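You operate a simulated robot arm through the tools that you are given. There is no shell and no other tool. Be economical: measure what you need, move in short steps, check, and stop when the job is done.

You run a simulated robot arm. Do the job below in one go: nothing can be reset, and whatever is moved stays where it is left.

Task
Switch off, move the green beaker to the middle of the sheet and stir it even.
Fine: plate and sheet at the bench end; use the green rod, which goes back.

It is judged by the outcome, as a careful person would: the job done as asked, and still so three seconds after it is handed in. It fails if anything else is knocked over, pushed out of place, dropped, spilled or broken.

Robot
A 6-joint arm with a two-finger parallel gripper, fixed in place. Base frame: the origin is at the foot of the arm, x ahead of it, y to its left, z up; the work surface is at about z = 4. Lengths are in mm, angles in rad, forces in N, time in s.
With the tool pointing down near the work surface it reaches from about 140 to 580 mm from the base axis. Its first joint turns from -1.152 to 1.152 rad. Payload 2.1 kg.
The tool frame sits at the grasp point between the pads (the TCP): z along the fingers, y along the line on which they close. The tips reach 30 mm beyond it. Largest opening 94 mm; finger width 28, thickness 10; the body of the gripper, 50 by 96 mm, starts 55 mm behind the TCP.
Orientation is that of the tool frame in the base frame, as [roll, pitch, yaw] about the fixed x, y, z axes, in that order (R = Rz(yaw) Ry(pitch) Rx(roll)). With the fingers straight down and closing along the base's y, the tool's x points along the base's -x, its y along +y and its z along -z.

Tools
- The arm moves only by the tool move_arm. Its argument "plan" is a list of rows, each a list of 7 numbers: the shift along the base's x, y, z in units of 400 mm (1.0 is 400 mm), then the turn, a rotation vector about the base's x, y, z in units of 60 degrees (1.0 is 60 degrees), then the opening, from 0 (shut) to 1 (fully open). In form: [[tx, ty, tz, wx, wy, wz, claw], ...]. A call has 1 to 10 rows; each row is the pose to reach, as a shift and turn from the pose commanded when the call began. A call with a number of a shift or a turn outside -1 to 1 is refused whole. Each row takes 0.2 s and may step no farther than 50 mm and 0.15 rad from the row before; otherwise, or with a gripper value out of range, the whole call is refused. Where a pose cannot be reached the arm comes as near as it can. A force on the tool above 40 N (or 10 N above the force at the start of the call, whichever is more), or a blocked arm, ends the call early, and 0.2 s more pass. The fingers move at their own pace (about 72 mm/s each) and stop on an object; they squeeze with about 25 N. The grip force told is the motor's: it shows also when the fingers shut on nothing. Time passes only in rows, and 0.2 s behind the last, so rows that repeat a pose let the fingers close. It gives the time, the measured TCP pose, the force on the tool (base axes), the opening and the grip force at its end, in the units of the frame above (readings bear some noise).
- Cameras (640 x 400 px; columns grow to the right, rows downward): "scene" is fixed at [45.1, -359.1, 507.5]; the picture's right is [0.87, -0.49, 0.00], its down [-0.16, -0.29, -0.94] and it looks along [0.46, 0.82, -0.33] (base axes); focal length 275 px, centre (320, 200). "wrist" rides on the gripper at [-37, 0, -58] in the tool frame; the picture's right is [0.00, -1.00, 0.00], its down [0.97, 0.00, -0.24] and it looks along [0.24, 0.00, 0.97] (tool axes); focal length 218 px, centre (320, 200).
- snapshot(camera): a new picture of that camera. No time passes.
- point_at(camera, pixels): for up to 12 pixels [column, row] of the newest picture of that camera ("zoom" is the newest enlarged one), the place [x, y, z] in the base frame of the surface seen there, good to about 2 mm. No time passes.
- zoom(camera, box): a new picture of the part [left, top, right, bottom] of that camera's present view, enlarged. No time passes.
- sign_off(): hands the job in; it is judged then, once.

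Keep the steps short. Do not move on a guess: measure, check each grasp and each placing, and mend mistakes. In all there are 80 turns and 34 pictures (those below and enlarged ones count). Leave the gripper open and the arm clear of the work at the hand-in unless told otherwise, and finish with a single line.

The tools are called after "Call:" as a command line: name --pt "numbers of a row" for each row, then --argument value for the rest, lists and objects as JSON in quotes. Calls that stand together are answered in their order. move_arm: Moves the arm, as the interface text tells. Its arguments: {"type":"object","properties":{"plan":{"type":"array"}},"required":["plan"]} The other tools are called the same way: snapshot (camera) takes a picture; point_at (camera, pixels) gives the place of the surface under pixels of a picture; zoom (camera, box) takes an enlarged picture of a part of a camera's view; sign_off () hands the job in.

At the start:

```text
t: 0.0
position: [254.6, 250.2, 401.0]
tcp_rot: [3.141, 0.002, 3.14]
ft_force: [-0.8, 0.3, 0.3]
grip_width: 94.1
gripper_force: 0.0
```

scene: 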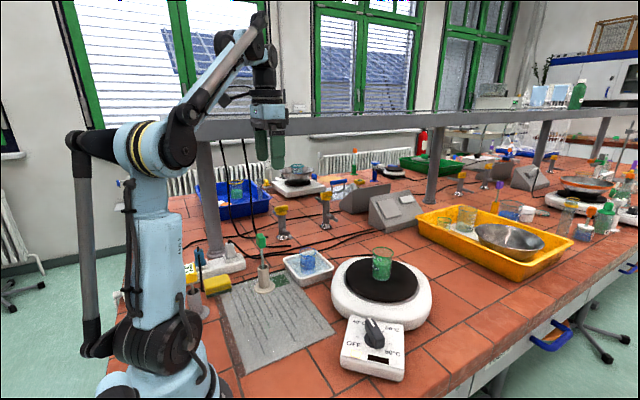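
wrist: 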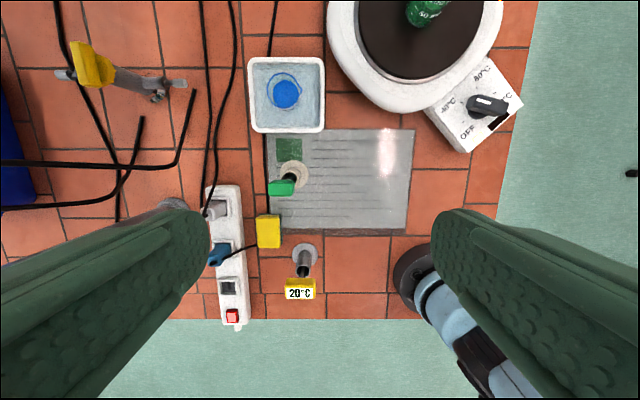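

I see the hotplate with its knob near (373,333), the green beaker on it at (382,264), the sheet at (275,320) and a green-capped rod in a stand at (262,260). I'll zoom in on these.

Call:
zoom --camera "scene" --box '[320, 230, 450, 390]'

Call:
zoom --camera "scene" --box '[170, 220, 350, 370]'

Call:
zoom --camera "wrist" --box '[200, 0, 540, 340]'

```text
2.50 times, centred on (385, 310) of scene
```

zoom: 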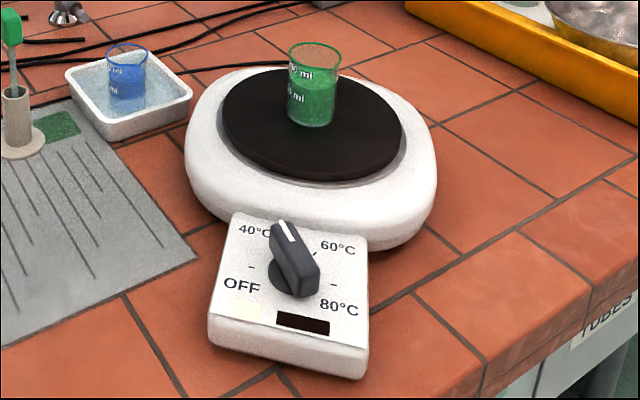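

```text
2.67 times, centred on (260, 295) of scene
```

zoom: 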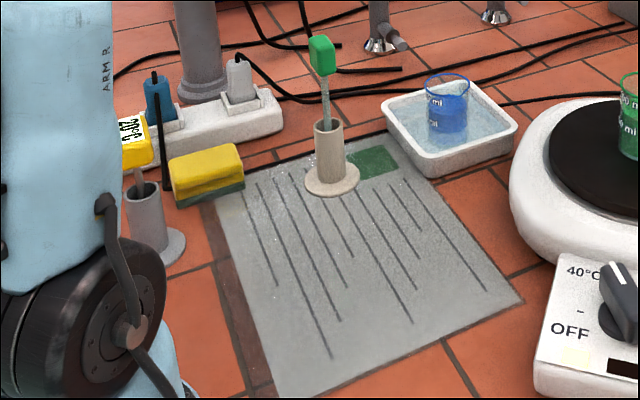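

```text
1.18 times, centred on (370, 170) of wrist
```

zoom: 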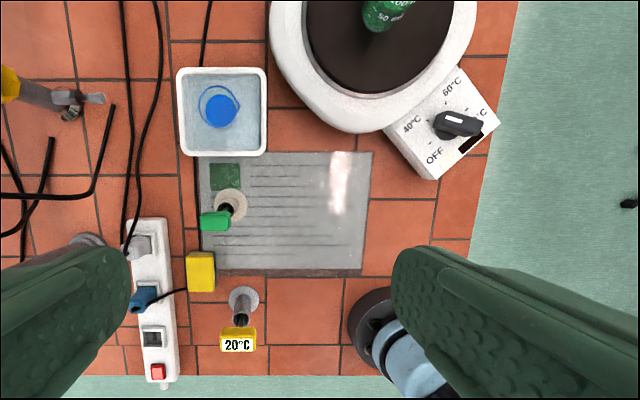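

Next I measure the sheet corners, the rod and stand, the knob and dial, the tray and the beaker.

Call:
point_at --camera "wrist" --pixels '[[271, 132], [413, 131], [407, 228], [271, 226], [281, 188], [301, 168], [478, 104], [500, 107], [490, 75], [455, 104], [466, 136], [325, 130]]'

Call:
point_at --camera "scene" --pixels '[[382, 278], [372, 252], [391, 252], [382, 262], [374, 330], [261, 240], [262, 270], [264, 288], [365, 277], [400, 280], [400, 362], [308, 262]]'

```text
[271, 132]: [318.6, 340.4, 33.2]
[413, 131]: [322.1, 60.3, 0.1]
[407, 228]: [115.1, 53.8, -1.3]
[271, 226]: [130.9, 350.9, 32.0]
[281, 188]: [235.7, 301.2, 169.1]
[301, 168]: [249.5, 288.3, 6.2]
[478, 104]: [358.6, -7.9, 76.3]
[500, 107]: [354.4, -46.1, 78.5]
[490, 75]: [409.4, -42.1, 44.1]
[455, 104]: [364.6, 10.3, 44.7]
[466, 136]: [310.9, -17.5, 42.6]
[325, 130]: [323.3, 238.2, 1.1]
```

```text
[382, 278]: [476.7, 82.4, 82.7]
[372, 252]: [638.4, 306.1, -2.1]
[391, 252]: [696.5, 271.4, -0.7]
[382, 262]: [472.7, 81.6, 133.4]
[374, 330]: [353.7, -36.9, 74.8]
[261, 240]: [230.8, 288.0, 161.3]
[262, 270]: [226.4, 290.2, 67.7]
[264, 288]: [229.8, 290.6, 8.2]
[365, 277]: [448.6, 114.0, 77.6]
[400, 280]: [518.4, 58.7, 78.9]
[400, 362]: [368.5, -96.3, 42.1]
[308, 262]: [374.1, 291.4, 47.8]
```

The knob is around (357,-25), z≈77. The beaker is around (480,85), standing on the plate at z≈80. I'll move above the knob at z≈280 for a closer look.

Call:
move_arm --pt "0.032 -0.086 -0.0375 0 0 0 1" --pt "0.064 -0.172 -0.075 0 0 0 1" --pt "0.096 -0.258 -0.1125 0 0 0 1" --pt "0.128 -0.344 -0.15 0 0 0 1" --pt "0.16 -0.43 -0.1875 0 0 0 1" --pt "0.192 -0.516 -0.225 0 0 0 1" --pt "0.224 -0.602 -0.2625 0 0 0 1" --pt "0.256 -0.688 -0.3 0 0 0 1"

Call:
snapshot --camera "wrist"

```text
t: 1.8
position: [357.1, -26.3, 280.7]
tcp_rot: [3.14, 0.002, 3.141]
ft_force: [0.8, 1.1, 0.4]
grip_width: 94.0
gripper_force: 0.1
```

```text
28 pictures are left
```

wrist: 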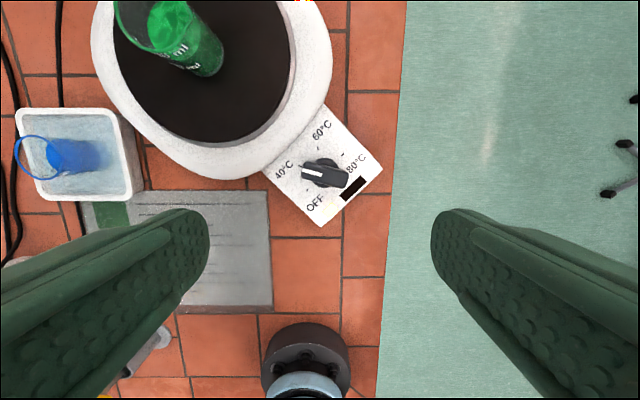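

Call:
zoom --camera "wrist" --box '[250, 100, 410, 240]'

Call:
point_at --camera "wrist" --pixels '[[304, 168], [346, 181], [324, 174], [308, 190], [302, 164], [344, 154], [317, 148], [284, 168], [323, 130], [356, 163], [315, 204], [304, 180]]'

```text
2.86 times, centred on (330, 170) of wrist
```

zoom: 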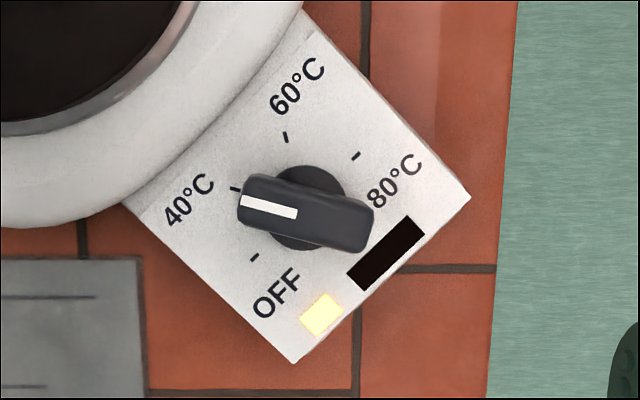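

```text
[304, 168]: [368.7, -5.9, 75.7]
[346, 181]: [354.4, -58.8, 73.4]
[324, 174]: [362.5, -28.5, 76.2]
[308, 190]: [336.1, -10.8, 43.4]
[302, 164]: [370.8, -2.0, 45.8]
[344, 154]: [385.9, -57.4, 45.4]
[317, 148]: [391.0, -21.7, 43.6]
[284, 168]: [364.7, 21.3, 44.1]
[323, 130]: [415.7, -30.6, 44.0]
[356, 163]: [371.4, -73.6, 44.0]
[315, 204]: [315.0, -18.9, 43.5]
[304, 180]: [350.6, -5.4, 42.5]
```

Call:
point_at --camera "zoom" --pixels '[[254, 257], [236, 189], [286, 137], [356, 155], [242, 200], [296, 213], [246, 178], [243, 216], [372, 212], [364, 246], [305, 205], [320, 315]]'

```text
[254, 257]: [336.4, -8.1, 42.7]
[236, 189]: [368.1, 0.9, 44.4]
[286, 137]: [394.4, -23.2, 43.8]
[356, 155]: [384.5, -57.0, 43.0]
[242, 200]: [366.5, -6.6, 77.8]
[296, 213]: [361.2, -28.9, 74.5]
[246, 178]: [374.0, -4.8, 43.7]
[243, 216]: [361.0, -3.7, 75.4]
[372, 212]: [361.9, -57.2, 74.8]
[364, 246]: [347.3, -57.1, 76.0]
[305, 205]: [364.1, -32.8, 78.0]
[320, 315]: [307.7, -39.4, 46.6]
```

The tick marks fit a circle centred on (360.5,-32.5), radius 34. That puts OFF at 135°, 40 at 75°, 60 at 15° and 80 at -45°. The pointer is on 40 (about 76°), so it needs +60° to reach OFF. I'll turn the tool by -105° so the fingers close across the handle, coming over the centre and lowering.

Call:
move_arm --pt "0.001 -0.002 -0.03 0 0 -0.125 0.45" --pt "0.002 -0.004 -0.06 0 0 -0.25 0.45" --pt "0.003 -0.006 -0.09 0 0 -0.375 0.45" --pt "0.004 -0.008 -0.12 0 0 -0.5 0.45" --pt "0.005 -0.01 -0.15 0 0 -0.625 0.45" --pt "0.006 -0.013 -0.18 0 0 -0.75 0.45" --pt "0.0085 -0.0155 -0.2 0 0 -0.875 0.45"

Call:
move_arm --pt "0 0 -0.02 0 0 -0.125 0.45" --pt "0 0 -0.04 0 0 -0.25 0.45" --pt "0 0 -0.06 0 0 -0.375 0.45" --pt "0 0 -0.08 0 0 -0.5 0.45" --pt "0 0 -0.1 0 0 -0.625 0.45" --pt "0 0 -0.12 0 0 -0.75 0.45" --pt "0 0 -0.125 0 0 -0.875 0.45" --pt "0 0 -0.125 0 0 -0.875 0.45"

Call:
snapshot --camera "wrist"

```text
t: 3.4
position: [360.9, -30.9, 202.5]
tcp_rot: [3.138, 0.001, 2.222]
ft_force: [0.2, 1.1, 0.8]
grip_width: 42.3
gripper_force: 0.2
```

```text
t: 5.2
position: [362.0, -31.4, 151.6]
tcp_rot: [3.141, 0.002, 1.308]
ft_force: [0.7, 0.3, 0.0]
grip_width: 42.1
gripper_force: 0.1
```

```text
26 pictures are left
```

wrist: 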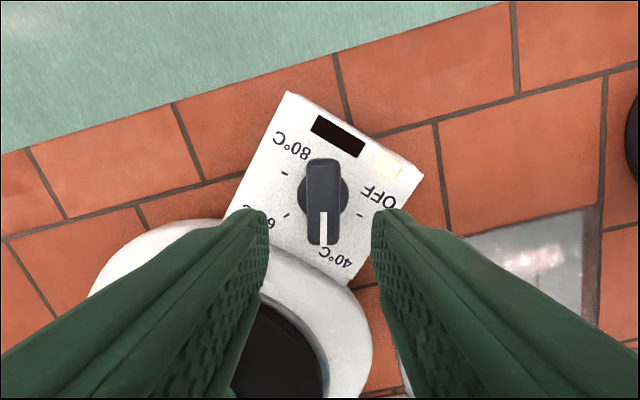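

The fingers straddle the knob handle and line up with it. I'll lower to z≈82 (tips at ≈52, above the panel at 44) and close.

Call:
move_arm --pt "-0.003 -0.002 -0.06 0 0 0 0.45" --pt "-0.003 -0.002 -0.12 0 0 0 0.45" --pt "-0.003 -0.002 -0.174 0 0 0 0.45" --pt "-0.003 -0.002 -0.174 0 0 0 0" --pt "-0.003 -0.002 -0.174 0 0 0 0" --pt "-0.003 -0.002 -0.174 0 0 0 0"

```text
t: 6.6
position: [359.3, -32.4, 81.9]
tcp_rot: [-3.14, 0.001, 1.308]
ft_force: [-12.5, 1.2, 1.7]
grip_width: 22.0
gripper_force: 44.9
```

The handle is gripped (22 mm). I'll turn +60° about the knob axis, nudging slightly for the side force.

Call:
move_arm --pt "0 0 0 0 0 0.125 0" --pt "0 0 0 0 0 0.25 0" --pt "0 0 0 0 0 0.375 0" --pt "0 0 0 0 0 0.5 0" --pt "0 0 0 0 0 0.625 0" --pt "0 0 0 0 0 0.75 0" --pt "0 0 0 0 0 0.875 0" --pt "0 0 0 0 0 1.0 0" --pt "0 0 0 0 0 1.0 0"

```text
t: 7.7
position: [359.1, -31.9, 82.2]
tcp_rot: [-3.139, 0.001, 1.858]
ft_force: [-2.9, 1.1, 8.1]
grip_width: 21.9
gripper_force: 45.4
stopped in row 5: the force on the tool passed its limit (the readings are from after the stop); the commanded pose is now the measured one
```

It stopped after 31° on force. I'll look before going on.

Call:
snapshot --camera "wrist"

```text
25 pictures are left
```

wrist: 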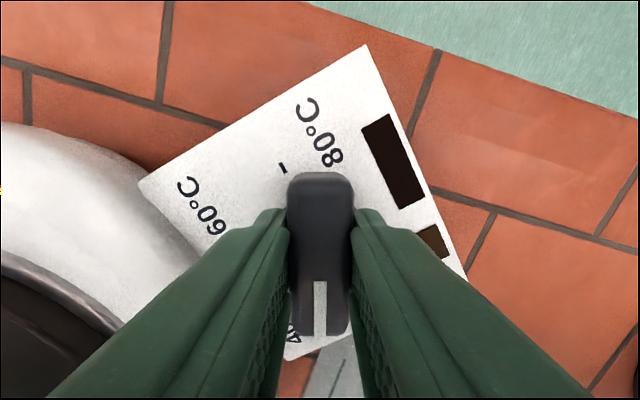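

The knob follows the fingers and the lamp has gone dark. I'll continue the last 28.5° in finer steps.

Call:
move_arm --pt "0 0 0 0 0 0.06 0" --pt "0 0 0 0 0 0.12 0" --pt "0 0 0 0 0 0.18 0" --pt "0 0 0 0 0 0.24 0" --pt "0 0 0 0 0 0.3 0" --pt "0 0 0 0 0 0.36 0" --pt "0 0 0 0 0 0.42 0" --pt "0 0 0 0 0 0.475 0" --pt "0 0 0 0 0 0.475 0"

```text
t: 9.7
position: [360.5, -32.5, 81.9]
tcp_rot: [3.139, 0.005, 2.357]
ft_force: [14.3, 9.1, -21.3]
grip_width: 21.9
gripper_force: 44.6
```

The tool is at 135° (OFF). I'll release, rise and check.

Call:
move_arm --pt "0 0 0 0 0 0 0.42" --pt "0 0 0 0 0 0 0.42" --pt "0 0 0.08 0 0 0 0.42" --pt "0 0 0.18 0 0 0 0.42" --pt "0 0 0.3 0 0 0 0.42" --pt "0 0 0.4 0 0 0 0.42"

Call:
snapshot --camera "wrist"

Call:
zoom --camera "scene" --box '[320, 230, 450, 390]'

```text
t: 11.1
position: [361.8, -31.2, 241.1]
tcp_rot: [-3.14, 0.0, 2.358]
ft_force: [0.0, 0.0, 0.7]
grip_width: 39.5
gripper_force: 0.1
```

```text
24 pictures are left
```

wrist: 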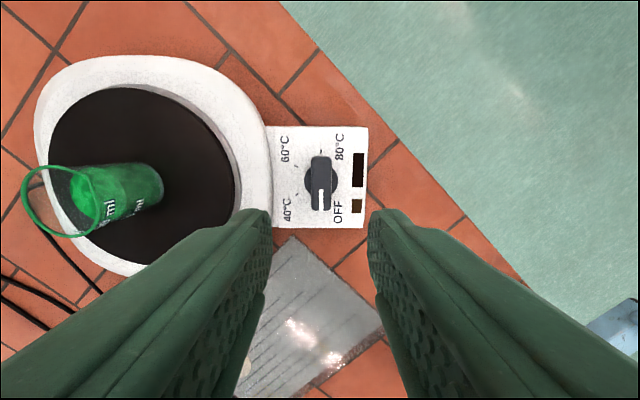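

```text
2.50 times, centred on (385, 310) of scene
```

zoom: 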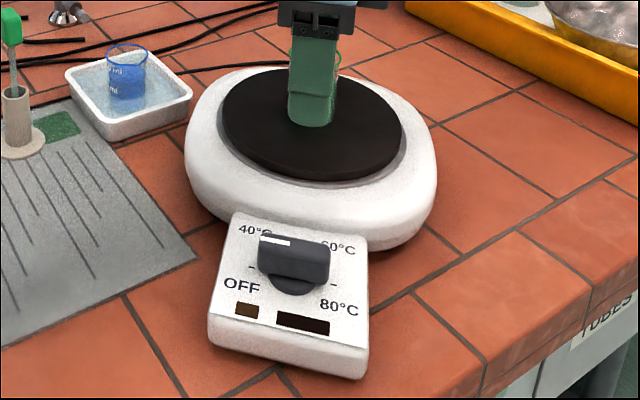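

The pointer is on OFF, the lamp is dark and the plate hasn't moved. Next is the beaker: I'll measure its rim and base in this picture.

Call:
point_at --camera "wrist" --pixels '[[61, 167], [23, 200], [60, 237], [97, 200], [75, 170], [130, 166], [140, 205], [163, 185], [110, 190], [90, 185], [170, 190], [49, 234]]'

Call:
zoom --camera "wrist" --box '[0, 140, 200, 260]'

```text
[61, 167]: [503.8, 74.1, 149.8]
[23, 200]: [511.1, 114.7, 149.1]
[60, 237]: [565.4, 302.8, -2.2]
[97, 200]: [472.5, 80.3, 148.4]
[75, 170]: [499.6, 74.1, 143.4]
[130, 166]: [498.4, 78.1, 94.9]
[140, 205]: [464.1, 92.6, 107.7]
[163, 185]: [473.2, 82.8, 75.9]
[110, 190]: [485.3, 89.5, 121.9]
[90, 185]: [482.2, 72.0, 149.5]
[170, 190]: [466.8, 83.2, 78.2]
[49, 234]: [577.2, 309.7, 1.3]
```

```text
3.20 times, centred on (100, 200) of wrist
```

zoom: 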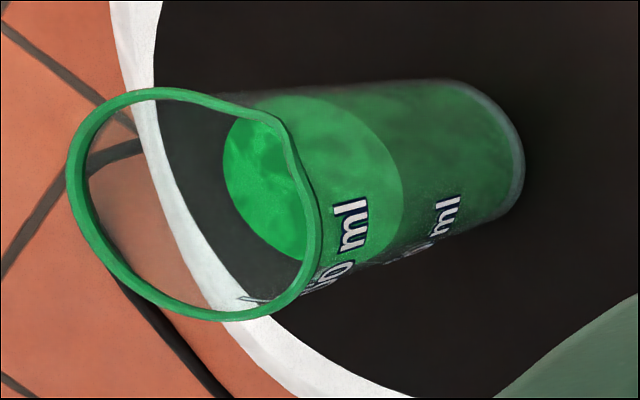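

Call:
point_at --camera "zoom" --pixels '[[160, 93], [73, 170], [110, 266], [220, 315], [312, 245], [100, 115], [316, 190], [240, 165], [290, 185], [515, 130], [505, 200], [85, 230]]'

```text
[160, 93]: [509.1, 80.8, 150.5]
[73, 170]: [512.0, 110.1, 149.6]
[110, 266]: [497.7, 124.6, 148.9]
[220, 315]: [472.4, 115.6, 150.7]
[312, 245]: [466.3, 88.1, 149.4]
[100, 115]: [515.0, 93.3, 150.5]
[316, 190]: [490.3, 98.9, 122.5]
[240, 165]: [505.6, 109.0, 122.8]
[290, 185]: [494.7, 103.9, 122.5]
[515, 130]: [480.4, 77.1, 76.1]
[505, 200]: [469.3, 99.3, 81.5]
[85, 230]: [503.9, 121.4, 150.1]
```

The beaker rim is centred at about (490,98.5), radius 26, rim z 150, liquid z 122, base z≈80. I'll go above it with the tool at yaw 115° and the fingers at 83 mm.

Call:
move_arm --pt "0.065 0.065 0 0 0 -0.067 0.88" --pt "0.13 0.13 0 0 0 -0.133 0.88" --pt "0.195 0.195 0 0 0 -0.2 0.88" --pt "0.26 0.26 0 0 0 -0.267 0.88" --pt "0.3225 0.325 0 0 0 -0.333 0.88" --pt "0.3225 0.325 0 0 0 -0.333 0.88"

Call:
snapshot --camera "wrist"

```text
t: 12.5
position: [490.3, 97.5, 241.9]
tcp_rot: [-3.141, 0.001, 2.008]
ft_force: [0.0, -0.5, -0.2]
grip_width: 82.8
gripper_force: 0.1
```

```text
21 pictures are left
```

wrist: 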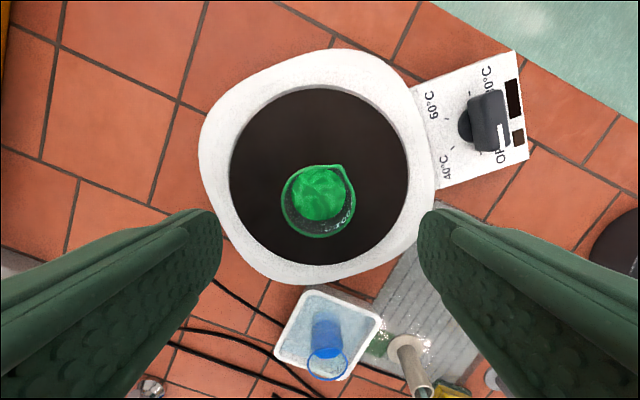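

The beaker is centred at (318,202), exactly where the TCP projects. I'll lower to z≈118 and close.

Call:
move_arm --pt "0 0 -0.1 0 0 0 0.88" --pt "0 0 -0.2 0 0 0 0.88" --pt "0 0 -0.27 0 0 0 0.88" --pt "0 0 -0.309 0 0 0 0.88" --pt "0 0 -0.309 0 0 0 0.7" --pt "0 0 -0.309 0 0 0 0.6" --pt "0 0 -0.309 0 0 0 0.5" --pt "0 0 -0.309 0 0 0 0.4" --pt "0 0 -0.309 0 0 0 0.4"

```text
t: 14.5
position: [491.3, 96.9, 117.8]
tcp_rot: [-3.139, 0.003, 2.007]
ft_force: [-0.3, -0.1, 0.5]
grip_width: 51.1
gripper_force: 25.2
```

The beaker is held (51 mm, 25 N). I'll lift it gently by 80 mm and take a scene picture to check the lift and measure the sheet.

Call:
move_arm --pt "0 0 0.02 0 0 0 0.4" --pt "0 0 0.06 0 0 0 0.4" --pt "0 0 0.11 0 0 0 0.4" --pt "0 0 0.16 0 0 0 0.4" --pt "0 0 0.19 0 0 0 0.4" --pt "0 0 0.2 0 0 0 0.4" --pt "0 0 0.2 0 0 0 0.4"

Call:
snapshot --camera "scene"

Call:
point_at --camera "scene" --pixels '[[222, 296], [283, 272], [334, 331], [245, 366], [222, 305], [238, 360], [300, 344], [310, 303], [283, 275], [276, 276], [290, 280], [230, 335]]'

```text
t: 16.1
position: [489.0, 97.0, 198.6]
tcp_rot: [-3.141, 0.002, 2.008]
ft_force: [0.1, -0.2, -1.2]
grip_width: 49.5
gripper_force: 24.8
```

```text
20 pictures are left
```

scene: 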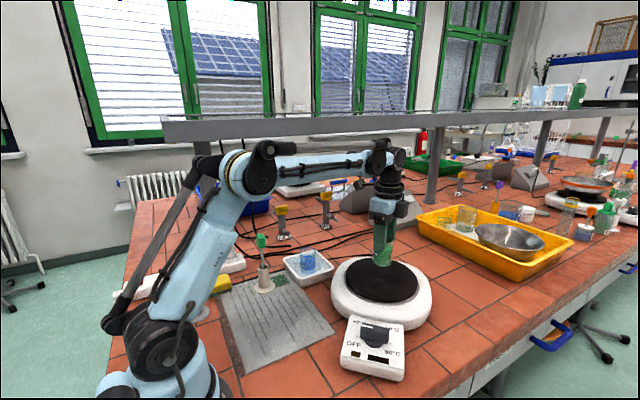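

```text
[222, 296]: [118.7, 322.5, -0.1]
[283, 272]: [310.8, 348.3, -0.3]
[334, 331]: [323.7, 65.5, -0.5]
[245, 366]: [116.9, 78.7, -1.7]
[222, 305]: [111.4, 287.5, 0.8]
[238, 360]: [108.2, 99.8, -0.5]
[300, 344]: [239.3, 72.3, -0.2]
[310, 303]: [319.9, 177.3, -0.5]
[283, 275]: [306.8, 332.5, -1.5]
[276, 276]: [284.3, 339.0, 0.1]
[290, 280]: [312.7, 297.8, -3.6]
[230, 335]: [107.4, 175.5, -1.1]
```

Call:
zoom --camera "scene" --box '[200, 250, 350, 390]'

Call:
zoom --camera "scene" --box '[350, 190, 430, 310]'

```text
2.86 times, centred on (275, 320) of scene
```

zoom: 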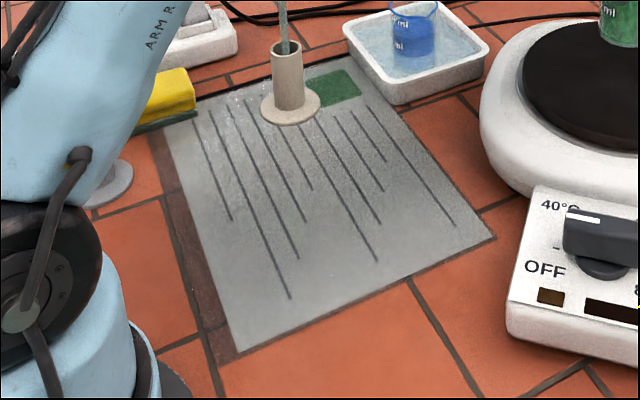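

```text
3.33 times, centred on (390, 250) of scene
```

zoom: 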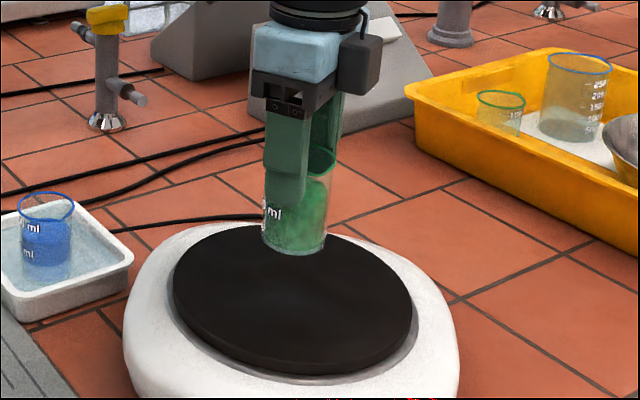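

The beaker is held clear of the plate. The sheet spans x 112–324 and y 57–356, so its middle is about (218,207), with the rod stand about 83 mm away. I'll carry the beaker there level and smoothly.

Call:
move_arm --pt "-0.027 0.011 0 0 0 0 0.4" --pt "-0.082 0.033 0 0 0 0 0.4" --pt "-0.156 0.063 0 0 0 0 0.4" --pt "-0.238 0.096 0 0 0 0 0.4" --pt "-0.326 0.131 0 0 0 0 0.4" --pt "-0.415 0.167 0 0 0 0 0.4" --pt "-0.503 0.203 0 0 0 0 0.4" --pt "-0.585 0.235 0 0 0 0 0.4" --pt "-0.646 0.26 0 0 0 0 0.4" --pt "-0.68 0.274 0 0 0 0 0.4"

Call:
snapshot --camera "wrist"

```text
t: 18.3
position: [216.6, 208.4, 198.9]
tcp_rot: [-3.139, 0.0, 2.008]
ft_force: [-0.6, 0.1, -1.6]
grip_width: 47.6
gripper_force: 25.3
```

```text
17 pictures are left
```

wrist: 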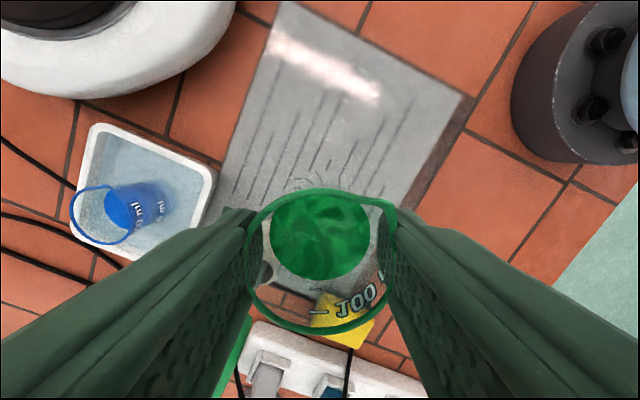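

The rim looks lower between the fingers than it should, and the grip width is shrinking. The beaker may be slipping slowly, so I'll measure it; no time passes for that.

Call:
point_at --camera "wrist" --pixels '[[300, 192], [345, 191], [270, 312], [330, 333], [320, 235], [290, 220], [255, 220], [375, 317]]'

Call:
zoom --camera "scene" --box '[200, 200, 360, 360]'

```text
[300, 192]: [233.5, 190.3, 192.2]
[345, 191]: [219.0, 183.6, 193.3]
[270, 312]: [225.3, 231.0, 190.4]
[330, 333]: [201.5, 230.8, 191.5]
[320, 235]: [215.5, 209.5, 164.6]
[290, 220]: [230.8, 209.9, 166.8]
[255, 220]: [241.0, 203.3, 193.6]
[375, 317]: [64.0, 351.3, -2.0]
```

```text
2.50 times, centred on (280, 280) of scene
```

zoom: 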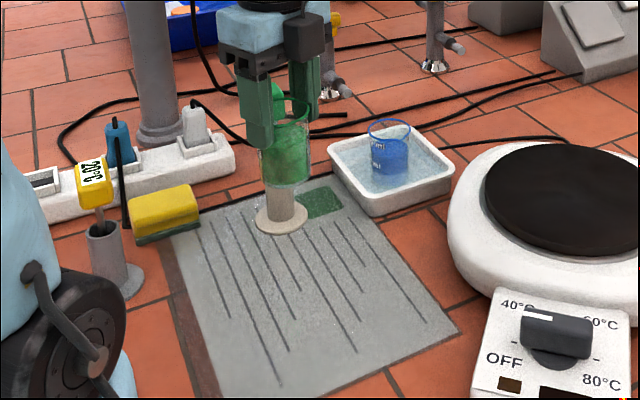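

It has slipped about 38 mm: rim z 192, so the base is at about z 121. It is still level and centred at (217,209). I'll lower it promptly, since creep only helps it toward the surface, and stop just above.

Call:
move_arm --pt "0.001 -0.003 -0.1 0 0 0 0.35" --pt "0.002 -0.005 -0.2 0 0 0 0.35" --pt "0.002 -0.005 -0.25 0 0 0 0.35" --pt "0.002 -0.005 -0.265 0 0 0 0.35"

Call:
snapshot --camera "wrist"

Call:
point_at --camera "wrist" --pixels '[[320, 235], [290, 220], [340, 225], [310, 260]]'

```text
t: 19.3
position: [218.2, 205.7, 90.4]
tcp_rot: [3.141, 0.001, 2.006]
ft_force: [0.3, -0.2, -1.4]
grip_width: 47.7
gripper_force: 25.3
```

```text
15 pictures are left
```

wrist: 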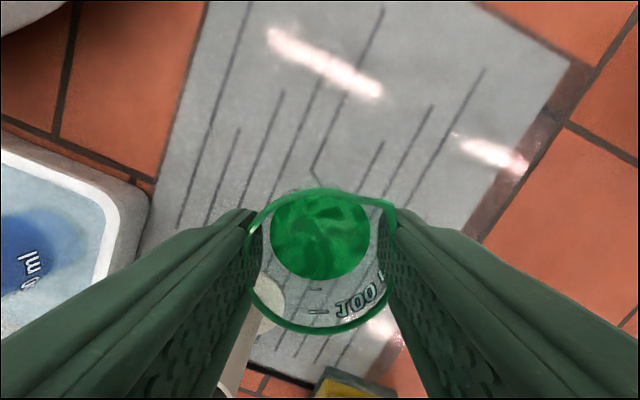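

```text
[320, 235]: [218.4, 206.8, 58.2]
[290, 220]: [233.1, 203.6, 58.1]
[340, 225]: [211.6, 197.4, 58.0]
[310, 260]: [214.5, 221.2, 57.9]
```

The slip has stopped at 47.7 mm; the rim lip has probably caught. The liquid is at z 58, so the base is about 11–15 mm above the sheet. I'll lower in small steps.

Call:
move_arm --pt "0 0 -0.01 0 0 0 0.35" --pt "0 0 -0.02 0 0 0 0.35" --pt "0 0 -0.025 0 0 0 0.35" --pt "0 0 -0.028 0 0 0 0.35"

```text
t: 20.3
position: [217.7, 205.4, 81.0]
tcp_rot: [-3.14, 0.004, 2.009]
ft_force: [0.5, 0.1, -1.2]
grip_width: 48.4
gripper_force: 24.5
```

Call:
move_arm --pt "0 0 -0.005 0 0 0 0.35" --pt "0 0 -0.008 0 0 0 0.35"

Call:
zoom --camera "scene" --box '[240, 260, 320, 340]'

Call:
point_at --camera "zoom" --pixels '[[320, 200], [280, 200], [300, 150]]'

```text
t: 20.9
position: [217.3, 205.7, 77.9]
tcp_rot: [-3.14, 0.002, 2.006]
ft_force: [-1.0, -0.3, -1.7]
grip_width: 47.4
gripper_force: 25.2
```

```text
5.00 times, centred on (280, 300) of scene
```

zoom: 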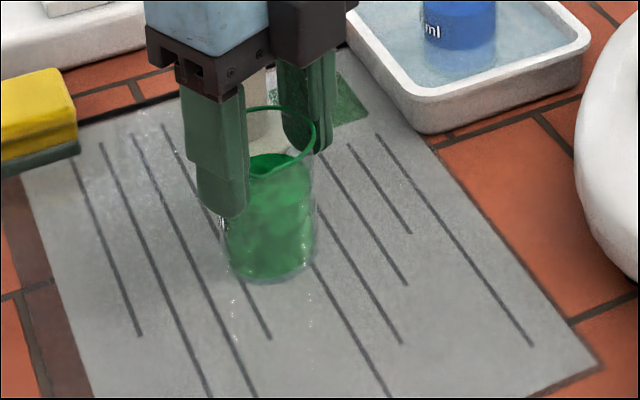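

```text
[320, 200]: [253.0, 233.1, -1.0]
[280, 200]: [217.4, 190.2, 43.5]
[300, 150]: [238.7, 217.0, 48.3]
```

Almost down, with no contact yet (force still -1.7). More 1 mm steps until the force shows contact.

Call:
move_arm --pt "0 0 -0.003 0 0 0 0.35" --pt "0 0 -0.006 0 0 0 0.35" --pt "0 0 -0.008 0 0 0 0.35"

```text
t: 21.5
position: [217.0, 205.4, 76.9]
tcp_rot: [-3.137, 0.002, 2.008]
ft_force: [-2.2, -0.2, 15.6]
grip_width: 47.8
gripper_force: 24.9
stopped in row 2: the force on the tool passed its limit (the readings are from after the stop); the commanded pose is now the measured one
```

Contact (15.6 N): the base is on the sheet. I'll open and rise straight up.

Call:
move_arm --pt "0 0 0 0 0 0 0.6" --pt "0 0 0 0 0 0 0.78" --pt "0 0 0 0 0 0 0.78" --pt "0 0 0.05 0 0 0 0.78" --pt "0 0 0.15 0 0 0 0.78" --pt "0 0 0.27 0 0 0 0.78" --pt "0 0 0.38 0 0 0 0.78" --pt "0 0 0.5 0 0 0 0.78" --pt "0 0 0.6 0 0 0 0.78"

Call:
snapshot --camera "wrist"

```text
t: 23.5
position: [217.7, 204.2, 317.0]
tcp_rot: [-3.14, 0.001, 2.007]
ft_force: [0.8, 0.0, -0.6]
grip_width: 73.1
gripper_force: 0.1
```

```text
13 pictures are left
```

wrist: 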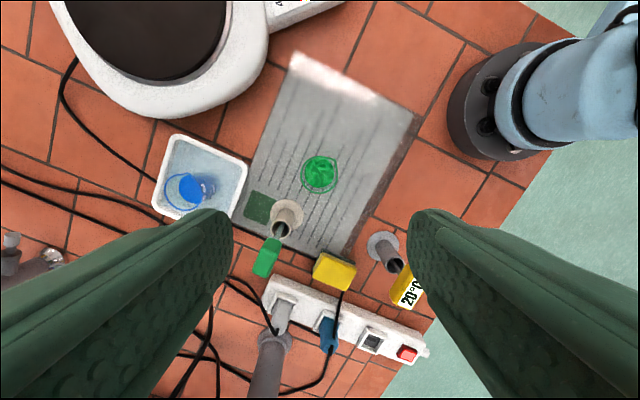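

The beaker stands upright on the sheet. I'll measure the sheet corners, the beaker and the rod cap.

Call:
point_at --camera "wrist" --pixels '[[293, 53], [412, 113], [345, 245], [270, 222], [319, 158], [303, 175], [319, 193], [335, 175], [267, 248], [262, 268], [281, 231], [275, 205]]'

Call:
zoom --camera "wrist" --box '[230, 140, 370, 290]'

```text
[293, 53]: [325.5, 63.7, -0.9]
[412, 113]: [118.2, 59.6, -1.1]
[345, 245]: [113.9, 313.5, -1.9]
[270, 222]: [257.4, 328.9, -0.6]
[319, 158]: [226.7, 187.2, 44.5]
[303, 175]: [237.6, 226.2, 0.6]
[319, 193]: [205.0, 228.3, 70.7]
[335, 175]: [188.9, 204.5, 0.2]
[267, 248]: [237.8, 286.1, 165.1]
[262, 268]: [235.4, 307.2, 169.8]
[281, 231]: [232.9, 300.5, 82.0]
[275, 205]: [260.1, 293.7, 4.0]
```

```text
2.67 times, centred on (300, 215) of wrist
```

zoom: 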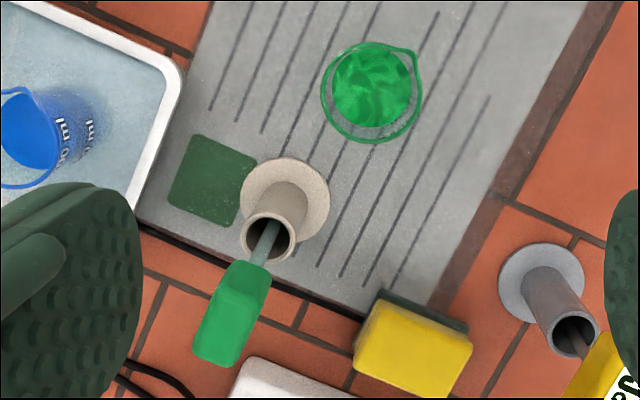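

Call:
point_at --camera "zoom" --pixels '[[300, 283], [180, 238], [350, 305], [200, 345], [232, 355], [215, 300], [258, 297], [245, 268], [262, 278], [268, 245], [225, 330], [270, 235]]'

Call:
zoom --camera "scene" --box '[230, 220, 310, 310]'

```text
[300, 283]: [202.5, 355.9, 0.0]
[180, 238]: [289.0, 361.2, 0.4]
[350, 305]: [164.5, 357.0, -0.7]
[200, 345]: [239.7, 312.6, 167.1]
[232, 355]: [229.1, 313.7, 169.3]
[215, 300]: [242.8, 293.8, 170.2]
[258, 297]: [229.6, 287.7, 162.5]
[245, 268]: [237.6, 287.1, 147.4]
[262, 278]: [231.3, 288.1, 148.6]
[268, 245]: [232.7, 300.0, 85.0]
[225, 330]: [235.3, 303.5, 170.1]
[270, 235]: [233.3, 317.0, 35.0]
```

```text
4.44 times, centred on (270, 265) of scene
```

zoom: 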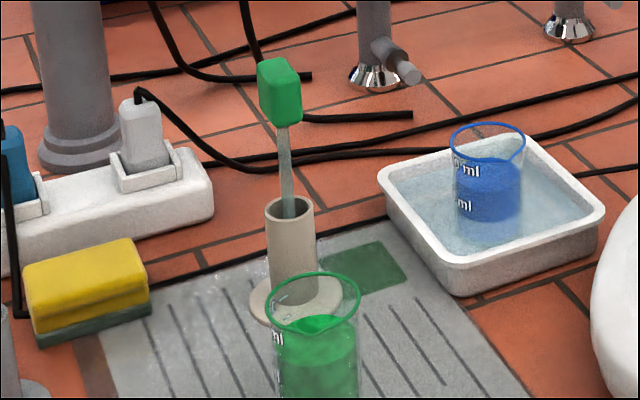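

The sheet runs x 114–322, y 60–358, so the middle is (219,208). The beaker is within a few mm of that. The rod's cap is centred about (236,300.5), z 146–170, about 14 mm wide across a direction near 8°. I'll go above it with yaw ≈98° and a 45 mm opening.

Call:
move_arm --pt "0.012 0.06 -0.03 0 0 -0.07 0.48" --pt "0.024 0.12 -0.06 0 0 -0.14 0.48" --pt "0.036 0.18 -0.1 0 0 -0.21 0.48" --pt "0.047 0.238 -0.14 0 0 -0.283 0.48" --pt "0.047 0.238 -0.14 0 0 -0.283 0.48"

Call:
snapshot --camera "wrist"

```text
t: 24.7
position: [235.2, 300.4, 261.1]
tcp_rot: [-3.141, 0.001, 1.711]
ft_force: [0.1, 0.6, -0.4]
grip_width: 45.1
gripper_force: 0.0
```

```text
10 pictures are left
```

wrist: 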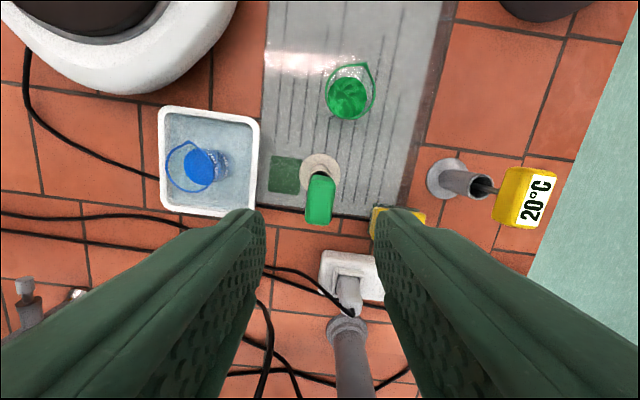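

The cap sits centred at (320,198) and is lined up. I'll lower to z≈156 and close on it.

Call:
move_arm --pt "0 0 -0.1 0 0 0 0.48" --pt "0 0 -0.19 0 0 0 0.48" --pt "0 0 -0.2625 0 0 0 0.48" --pt "0 0 -0.2625 0 0 0 0.2" --pt "0 0 -0.2625 0 0 0 0" --pt "0 0 -0.2625 0 0 0 0" --pt "0 0 -0.2625 0 0 0 0"

```text
t: 26.3
position: [237.8, 301.9, 155.8]
tcp_rot: [-3.141, 0.002, 1.712]
ft_force: [-0.5, 0.4, 0.1]
grip_width: 23.4
gripper_force: 24.5
```

The cap is gripped (23.4 mm). I'll lift straight up 120 mm and look.

Call:
move_arm --pt "0 0 0.03 0 0 0 0" --pt "0 0 0.08 0 0 0 0" --pt "0 0 0.13 0 0 0 0" --pt "0 0 0.18 0 0 0 0" --pt "0 0 0.24 0 0 0 0" --pt "0 0 0.3 0 0 0 0" --pt "0 0 0.3 0 0 0 0"

Call:
zoom --camera "scene" --box '[190, 180, 330, 320]'

```text
t: 27.9
position: [237.7, 299.6, 275.3]
tcp_rot: [-3.141, 0.002, 1.712]
ft_force: [0.5, -0.3, -1.1]
grip_width: 23.4
gripper_force: 25.1
```

```text
2.86 times, centred on (260, 250) of scene
```

zoom: 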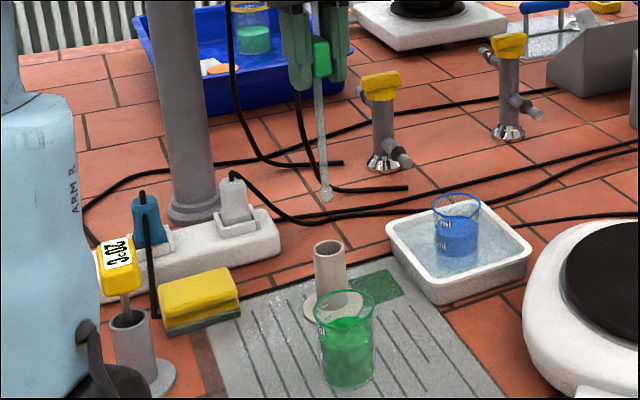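

The rod is out and its tip hangs clear. I'll measure its tip, shaft, cap and the stand mouth.

Call:
point_at --camera "zoom" --pixels '[[326, 197], [325, 190], [322, 140], [319, 90], [321, 60], [321, 45], [329, 262], [330, 242], [345, 290], [344, 320], [320, 318], [370, 318]]'

```text
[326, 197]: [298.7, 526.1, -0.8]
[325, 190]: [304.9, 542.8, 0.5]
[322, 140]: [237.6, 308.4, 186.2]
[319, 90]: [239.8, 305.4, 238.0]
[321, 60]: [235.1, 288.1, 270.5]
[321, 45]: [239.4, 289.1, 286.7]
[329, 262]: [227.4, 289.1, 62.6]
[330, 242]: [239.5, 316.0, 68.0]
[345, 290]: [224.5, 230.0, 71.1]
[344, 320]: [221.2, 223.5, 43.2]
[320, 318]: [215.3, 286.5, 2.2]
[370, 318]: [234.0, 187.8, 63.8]
```

The rod tip is ≈148 mm below the TCP (tip z≈127). I'll move over the beaker centre (218,206) and check the tip with the wrist camera.

Call:
move_arm --pt "-0.01 -0.05 0 0 0 0 0" --pt "-0.022 -0.11 0 0 0 0 0" --pt "-0.034 -0.17 0 0 0 0 0" --pt "-0.044 -0.22 0 0 0 0 0" --pt "-0.048 -0.236 0 0 0 0 0" --pt "-0.048 -0.236 0 0 0 0 0"

Call:
snapshot --camera "wrist"

```text
t: 29.3
position: [217.6, 205.3, 276.4]
tcp_rot: [-3.139, 0.002, 1.711]
ft_force: [-0.2, 0.5, 0.3]
grip_width: 23.7
gripper_force: 25.4
```

```text
8 pictures are left
```

wrist: 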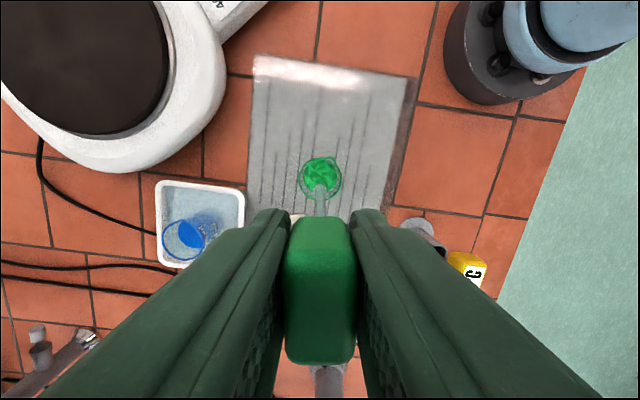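

The tip shows at (320,187), straight below the TCP, and the beaker rim is centred at (321,178), so they are aligned. I'll lower the rod into the beaker to tip z≈11.

Call:
move_arm --pt "0 0 -0.06 0 0 0 0" --pt "0 0 -0.12 0 0 0 0" --pt "0 0 -0.18 0 0 0 0" --pt "0 0 -0.23 0 0 0 0" --pt "0 0 -0.27 0 0 0 0" --pt "0 0 -0.29 0 0 0 0"

Call:
zoom --camera "scene" --box '[230, 230, 330, 330]'

```text
t: 30.7
position: [217.1, 207.7, 160.6]
tcp_rot: [-3.14, 0.002, 1.713]
ft_force: [0.0, -0.8, 0.1]
grip_width: 23.7
gripper_force: 25.2
```

```text
4.00 times, centred on (280, 280) of scene
```

zoom: 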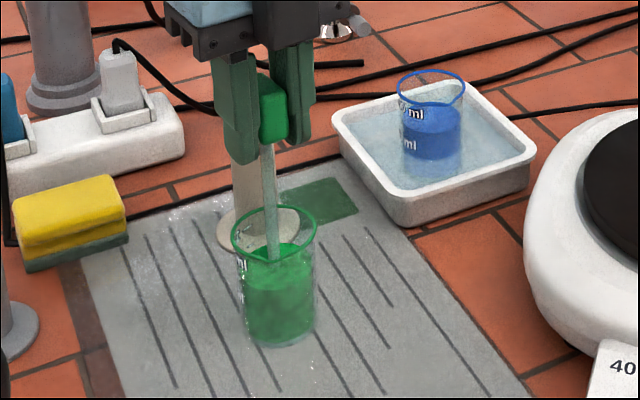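

The rod stands in the liquid clear of the walls, with no force. I'll stir in circles of about 11 mm radius.

Call:
move_arm --pt "0.0275 0 0 0 0 0 0" --pt "0.0138 0.0238 0 0 0 0 0" --pt "-0.0138 0.0238 0 0 0 0 0" --pt "-0.0275 0 0 0 0 0 0" --pt "-0.0138 -0.0238 0 0 0 0 0" --pt "0.0138 -0.0238 0 0 0 0 0" --pt "0.0275 0 0 0 0 0 0" --pt "0.0138 0.0238 0 0 0 0 0" --pt "-0.0138 0.0238 0 0 0 0 0" --pt "0 0 0 0 0 0 0"

Call:
move_arm --pt "0.0275 0 0.01 0 0 0 0" --pt "0.0138 0.0238 0.02 0 0 0 0" --pt "-0.0138 0.0238 0.02 0 0 0 0" --pt "-0.0275 0 0.02 0 0 0 0" --pt "-0.0138 -0.0238 0.02 0 0 0 0" --pt "0.0138 -0.0238 0.02 0 0 0 0" --pt "0.0275 0 0.01 0 0 0 0" --pt "0.0138 0.0238 0 0 0 0 0" --pt "-0.0138 0.0238 0 0 0 0 0" --pt "0 0 0 0 0 0 0"

Call:
move_arm --pt "-0.0275 0 0 0 0 0 0" --pt "-0.0138 -0.0238 0 0 0 0 0" --pt "0.0138 -0.0238 0 0 0 0 0" --pt "0.0275 0 0 0 0 0 0" --pt "0.0138 0.0238 0 0 0 0 0" --pt "-0.0138 0.0238 0 0 0 0 0" --pt "-0.0275 0 0 0 0 0 0" --pt "-0.0138 -0.0238 0 0 0 0 0" --pt "0.0138 -0.0238 0 0 0 0 0" --pt "0 0 0 0 0 0 0"

Call:
zoom --camera "scene" --box '[255, 260, 325, 330]'

```text
t: 32.9
position: [216.6, 206.8, 159.9]
tcp_rot: [-3.14, 0.002, 1.714]
ft_force: [0.2, -0.6, -0.7]
grip_width: 23.6
gripper_force: 24.8
```

```text
t: 35.1
position: [217.5, 206.4, 160.2]
tcp_rot: [-3.14, 0.004, 1.711]
ft_force: [0.4, 0.0, 0.1]
grip_width: 23.3
gripper_force: 24.9
```

```text
t: 37.3
position: [217.4, 205.3, 158.7]
tcp_rot: [-3.141, 0.003, 1.712]
ft_force: [0.3, 0.7, -0.1]
grip_width: 23.3
gripper_force: 24.5
```

```text
5.71 times, centred on (290, 295) of scene
```

zoom: 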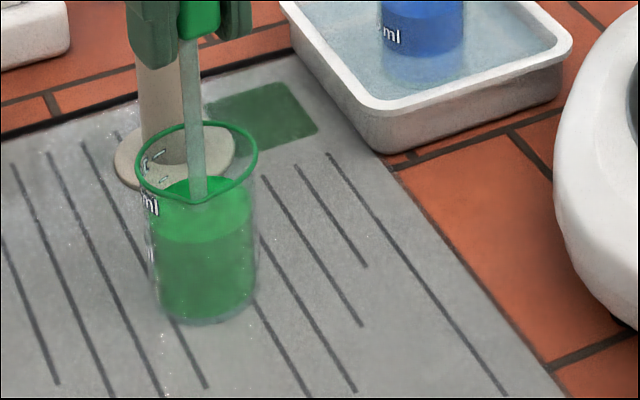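

The colour is much more even, with a few faint streaks left. I'll stir a few more rounds, then look again.

Call:
move_arm --pt "0.03 0 0 0 0 0 0" --pt "0.015 0.026 0 0 0 0 0" --pt "-0.015 0.026 0 0 0 0 0" --pt "-0.03 0 0 0 0 0 0" --pt "-0.015 -0.026 0 0 0 0 0" --pt "0.015 -0.026 0 0 0 0 0" --pt "0.03 0 0 0 0 0 0" --pt "0.015 0.026 0 0 0 0 0" --pt "-0.015 0.026 0 0 0 0 0" --pt "0 0 0 0 0 0 0"

Call:
move_arm --pt "0.02 0 0.01 0 0 0 0" --pt "0.01 0.0175 0.03 0 0 0 0" --pt "-0.01 0.0175 0.03 0 0 0 0" --pt "-0.02 0 0.03 0 0 0 0" --pt "-0.01 -0.0175 0.03 0 0 0 0" --pt "0.01 -0.0175 0.03 0 0 0 0" --pt "0.02 0 0.01 0 0 0 0" --pt "0.01 0.0175 0 0 0 0 0" --pt "-0.01 0.0175 0 0 0 0 0" --pt "0 0 0 0 0 0 0"

Call:
move_arm --pt "-0.03 0 0 0 0 0 0" --pt "-0.015 -0.026 0 0 0 0 0" --pt "0.015 -0.026 0 0 0 0 0" --pt "0.03 0 0 0 0 0 0" --pt "0.015 0.026 0 0 0 0 0" --pt "-0.015 0.026 0 0 0 0 0" --pt "-0.03 0 0 0 0 0 0" --pt "-0.015 -0.026 0 0 0 0 0" --pt "0.015 -0.026 0 0 0 0 0" --pt "0 0 0 0 0 0 0"

Call:
zoom --camera "scene" --box '[255, 260, 325, 330]'

```text
t: 39.5
position: [218.2, 205.3, 158.9]
tcp_rot: [-3.138, 0.0, 1.712]
ft_force: [-0.3, -0.3, 0.1]
grip_width: 23.5
gripper_force: 24.7
```

```text
t: 41.7
position: [216.3, 205.4, 159.5]
tcp_rot: [-3.14, 0.001, 1.712]
ft_force: [-0.1, -0.3, 0.3]
grip_width: 23.3
gripper_force: 24.9
```

```text
t: 43.9
position: [216.8, 205.8, 159.2]
tcp_rot: [-3.14, 0.001, 1.711]
ft_force: [-0.8, 0.7, 0.1]
grip_width: 23.6
gripper_force: 24.9
```

```text
5.71 times, centred on (290, 295) of scene
```

zoom: 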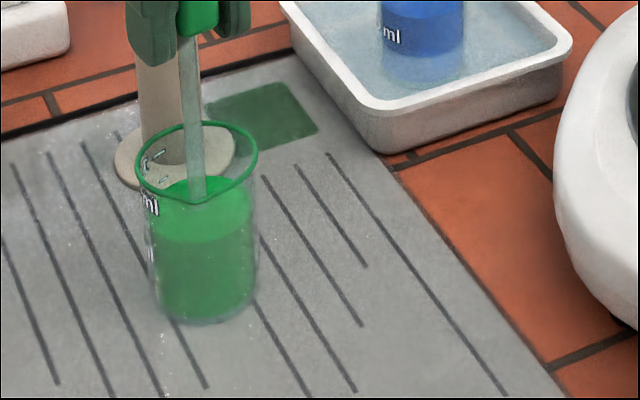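

The liquid is even now. I'll lift the rod straight out, retracing the same heights, and pause for drips.

Call:
move_arm --pt "0 0 0.03 0 0 0 0" --pt "0 0 0.07 0 0 0 0" --pt "0 0 0.1 0 0 0 0" --pt "0 0 0.15 0 0 0 0" --pt "0 0 0.2 0 0 0 0" --pt "0 0 0.25 0 0 0 0" --pt "0 0 0.29 0 0 0 0" --pt "0 0 0.29 0 0 0 0" --pt "0 0 0.29 0 0 0 0"

Call:
move_arm --pt "0.01 0.05 0 0 0 0 0" --pt "0.022 0.11 0 0 0 0 0" --pt "0.034 0.17 0 0 0 0 0" --pt "0.044 0.22 0 0 0 0 0" --pt "0.048 0.236 0 0 0 0 0" --pt "0.048 0.236 0 0 0 0 0"

Call:
snapshot --camera "wrist"

```text
t: 45.9
position: [217.8, 206.7, 276.0]
tcp_rot: [-3.138, 0.003, 1.712]
ft_force: [0.1, -0.6, -0.8]
grip_width: 23.7
gripper_force: 25.1
```

```text
t: 47.3
position: [235.4, 300.1, 276.3]
tcp_rot: [-3.139, 0.002, 1.712]
ft_force: [0.5, 0.6, -0.6]
grip_width: 23.4
gripper_force: 24.7
```

```text
4 pictures are left
```

wrist: 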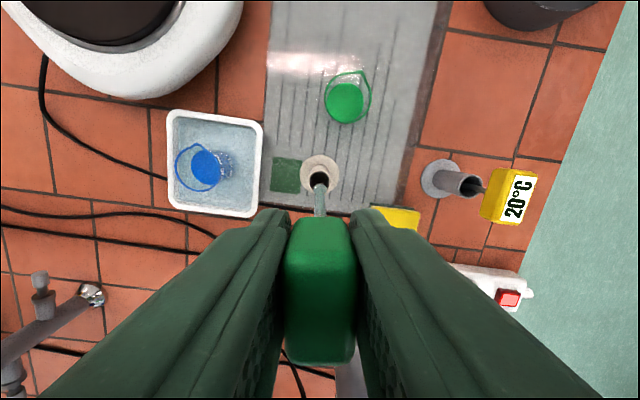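

The tip (320,186) is lined up over the stand mouth (319,179), as expected straight below. I'll lower it back in.

Call:
move_arm --pt "0 0 -0.06 0 0 0 0" --pt "0 0 -0.12 0 0 0 0" --pt "0 0 -0.17 0 0 0 0" --pt "0 0 -0.21 0 0 0 0" --pt "0 0 -0.25 0 0 0 0" --pt "0 0 -0.28 0 0 0 0" --pt "0 0 -0.293 0 0 0 0" --pt "0 0 -0.298 0 0 0 0"

```text
t: 49.1
position: [235.8, 300.3, 156.0]
tcp_rot: [-3.139, 0.003, 1.713]
ft_force: [0.5, 0.2, -0.7]
grip_width: 23.6
gripper_force: 24.8
```

The rod is back at its original height (156) without force. I'll open to 45 mm, rise, and move clear.

Call:
move_arm --pt "0 0 -0.002 0 0 0 0.35" --pt "0 0 -0.002 0 0 0 0.48" --pt "0 0 -0.002 0 0 0 0.48" --pt "0 0 0.05 0 0 0 0.48" --pt "0 0 0.15 0 0 0 0.48" --pt "0 0 0.26 0 0 0 0.48" --pt "0 0 0.37 0 0 0 0.48" --pt "0.03 -0.06 0.46 0 0 0 0.9" --pt "0.06 -0.14 0.5 0 0 0 0.9"

Call:
zoom --camera "scene" --box '[180, 220, 420, 390]'

Call:
snapshot --camera "wrist"

```text
t: 50.7
position: [237.7, 297.0, 291.6]
tcp_rot: [-3.129, 0.028, 1.714]
ft_force: [3.5, 10.2, -26.9]
grip_width: 74.9
gripper_force: 0.0
stopped in row 8: the force on the tool passed its limit (the readings are from after the stop); the commanded pose is now the measured one
```

```text
2.35 times, centred on (300, 305) of scene
```

zoom: 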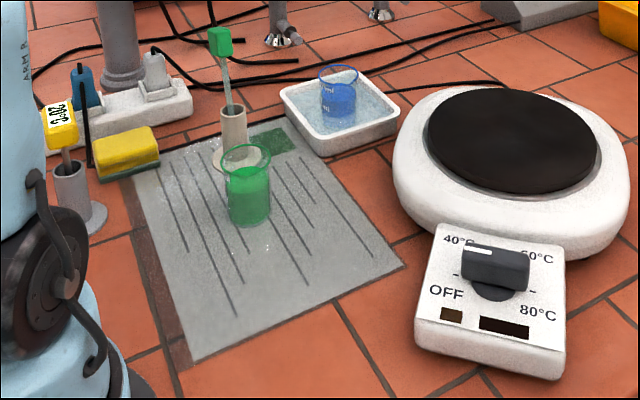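

```text
2 pictures are left
```

wrist: 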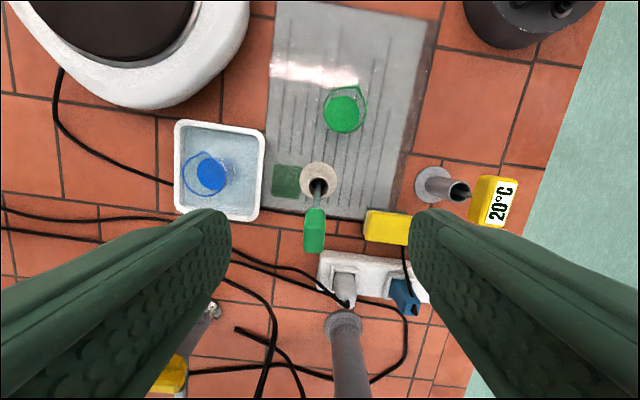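

The rod is back in its stand, but something above stopped the arm at z≈292, probably the shelf over the bench. The rod leans slightly in the stand, so I'll measure it before moving.

Call:
point_at --camera "wrist" --pixels '[[308, 245], [322, 248], [315, 235], [315, 215], [318, 200], [303, 178], [318, 163], [334, 178], [343, 112], [343, 132], [450, 180], [385, 225]]'

Call:
point_at --camera "zoom" --pixels '[[222, 45], [222, 62], [227, 85], [229, 103], [233, 112], [233, 150], [245, 155], [250, 190], [240, 215]]'

```text
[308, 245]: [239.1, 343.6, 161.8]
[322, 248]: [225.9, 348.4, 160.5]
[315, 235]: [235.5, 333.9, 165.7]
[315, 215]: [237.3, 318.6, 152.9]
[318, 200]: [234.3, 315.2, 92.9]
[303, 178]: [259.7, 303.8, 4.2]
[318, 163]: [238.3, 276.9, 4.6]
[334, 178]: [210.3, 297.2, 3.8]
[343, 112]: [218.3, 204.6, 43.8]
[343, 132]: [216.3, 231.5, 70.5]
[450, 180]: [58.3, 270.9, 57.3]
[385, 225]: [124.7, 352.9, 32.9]
```

```text
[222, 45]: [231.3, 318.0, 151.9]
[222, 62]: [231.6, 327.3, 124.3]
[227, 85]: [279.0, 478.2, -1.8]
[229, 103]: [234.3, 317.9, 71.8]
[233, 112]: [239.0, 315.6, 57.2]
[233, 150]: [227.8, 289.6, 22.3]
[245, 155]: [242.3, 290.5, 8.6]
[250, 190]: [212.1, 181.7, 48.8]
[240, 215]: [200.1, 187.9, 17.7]
```

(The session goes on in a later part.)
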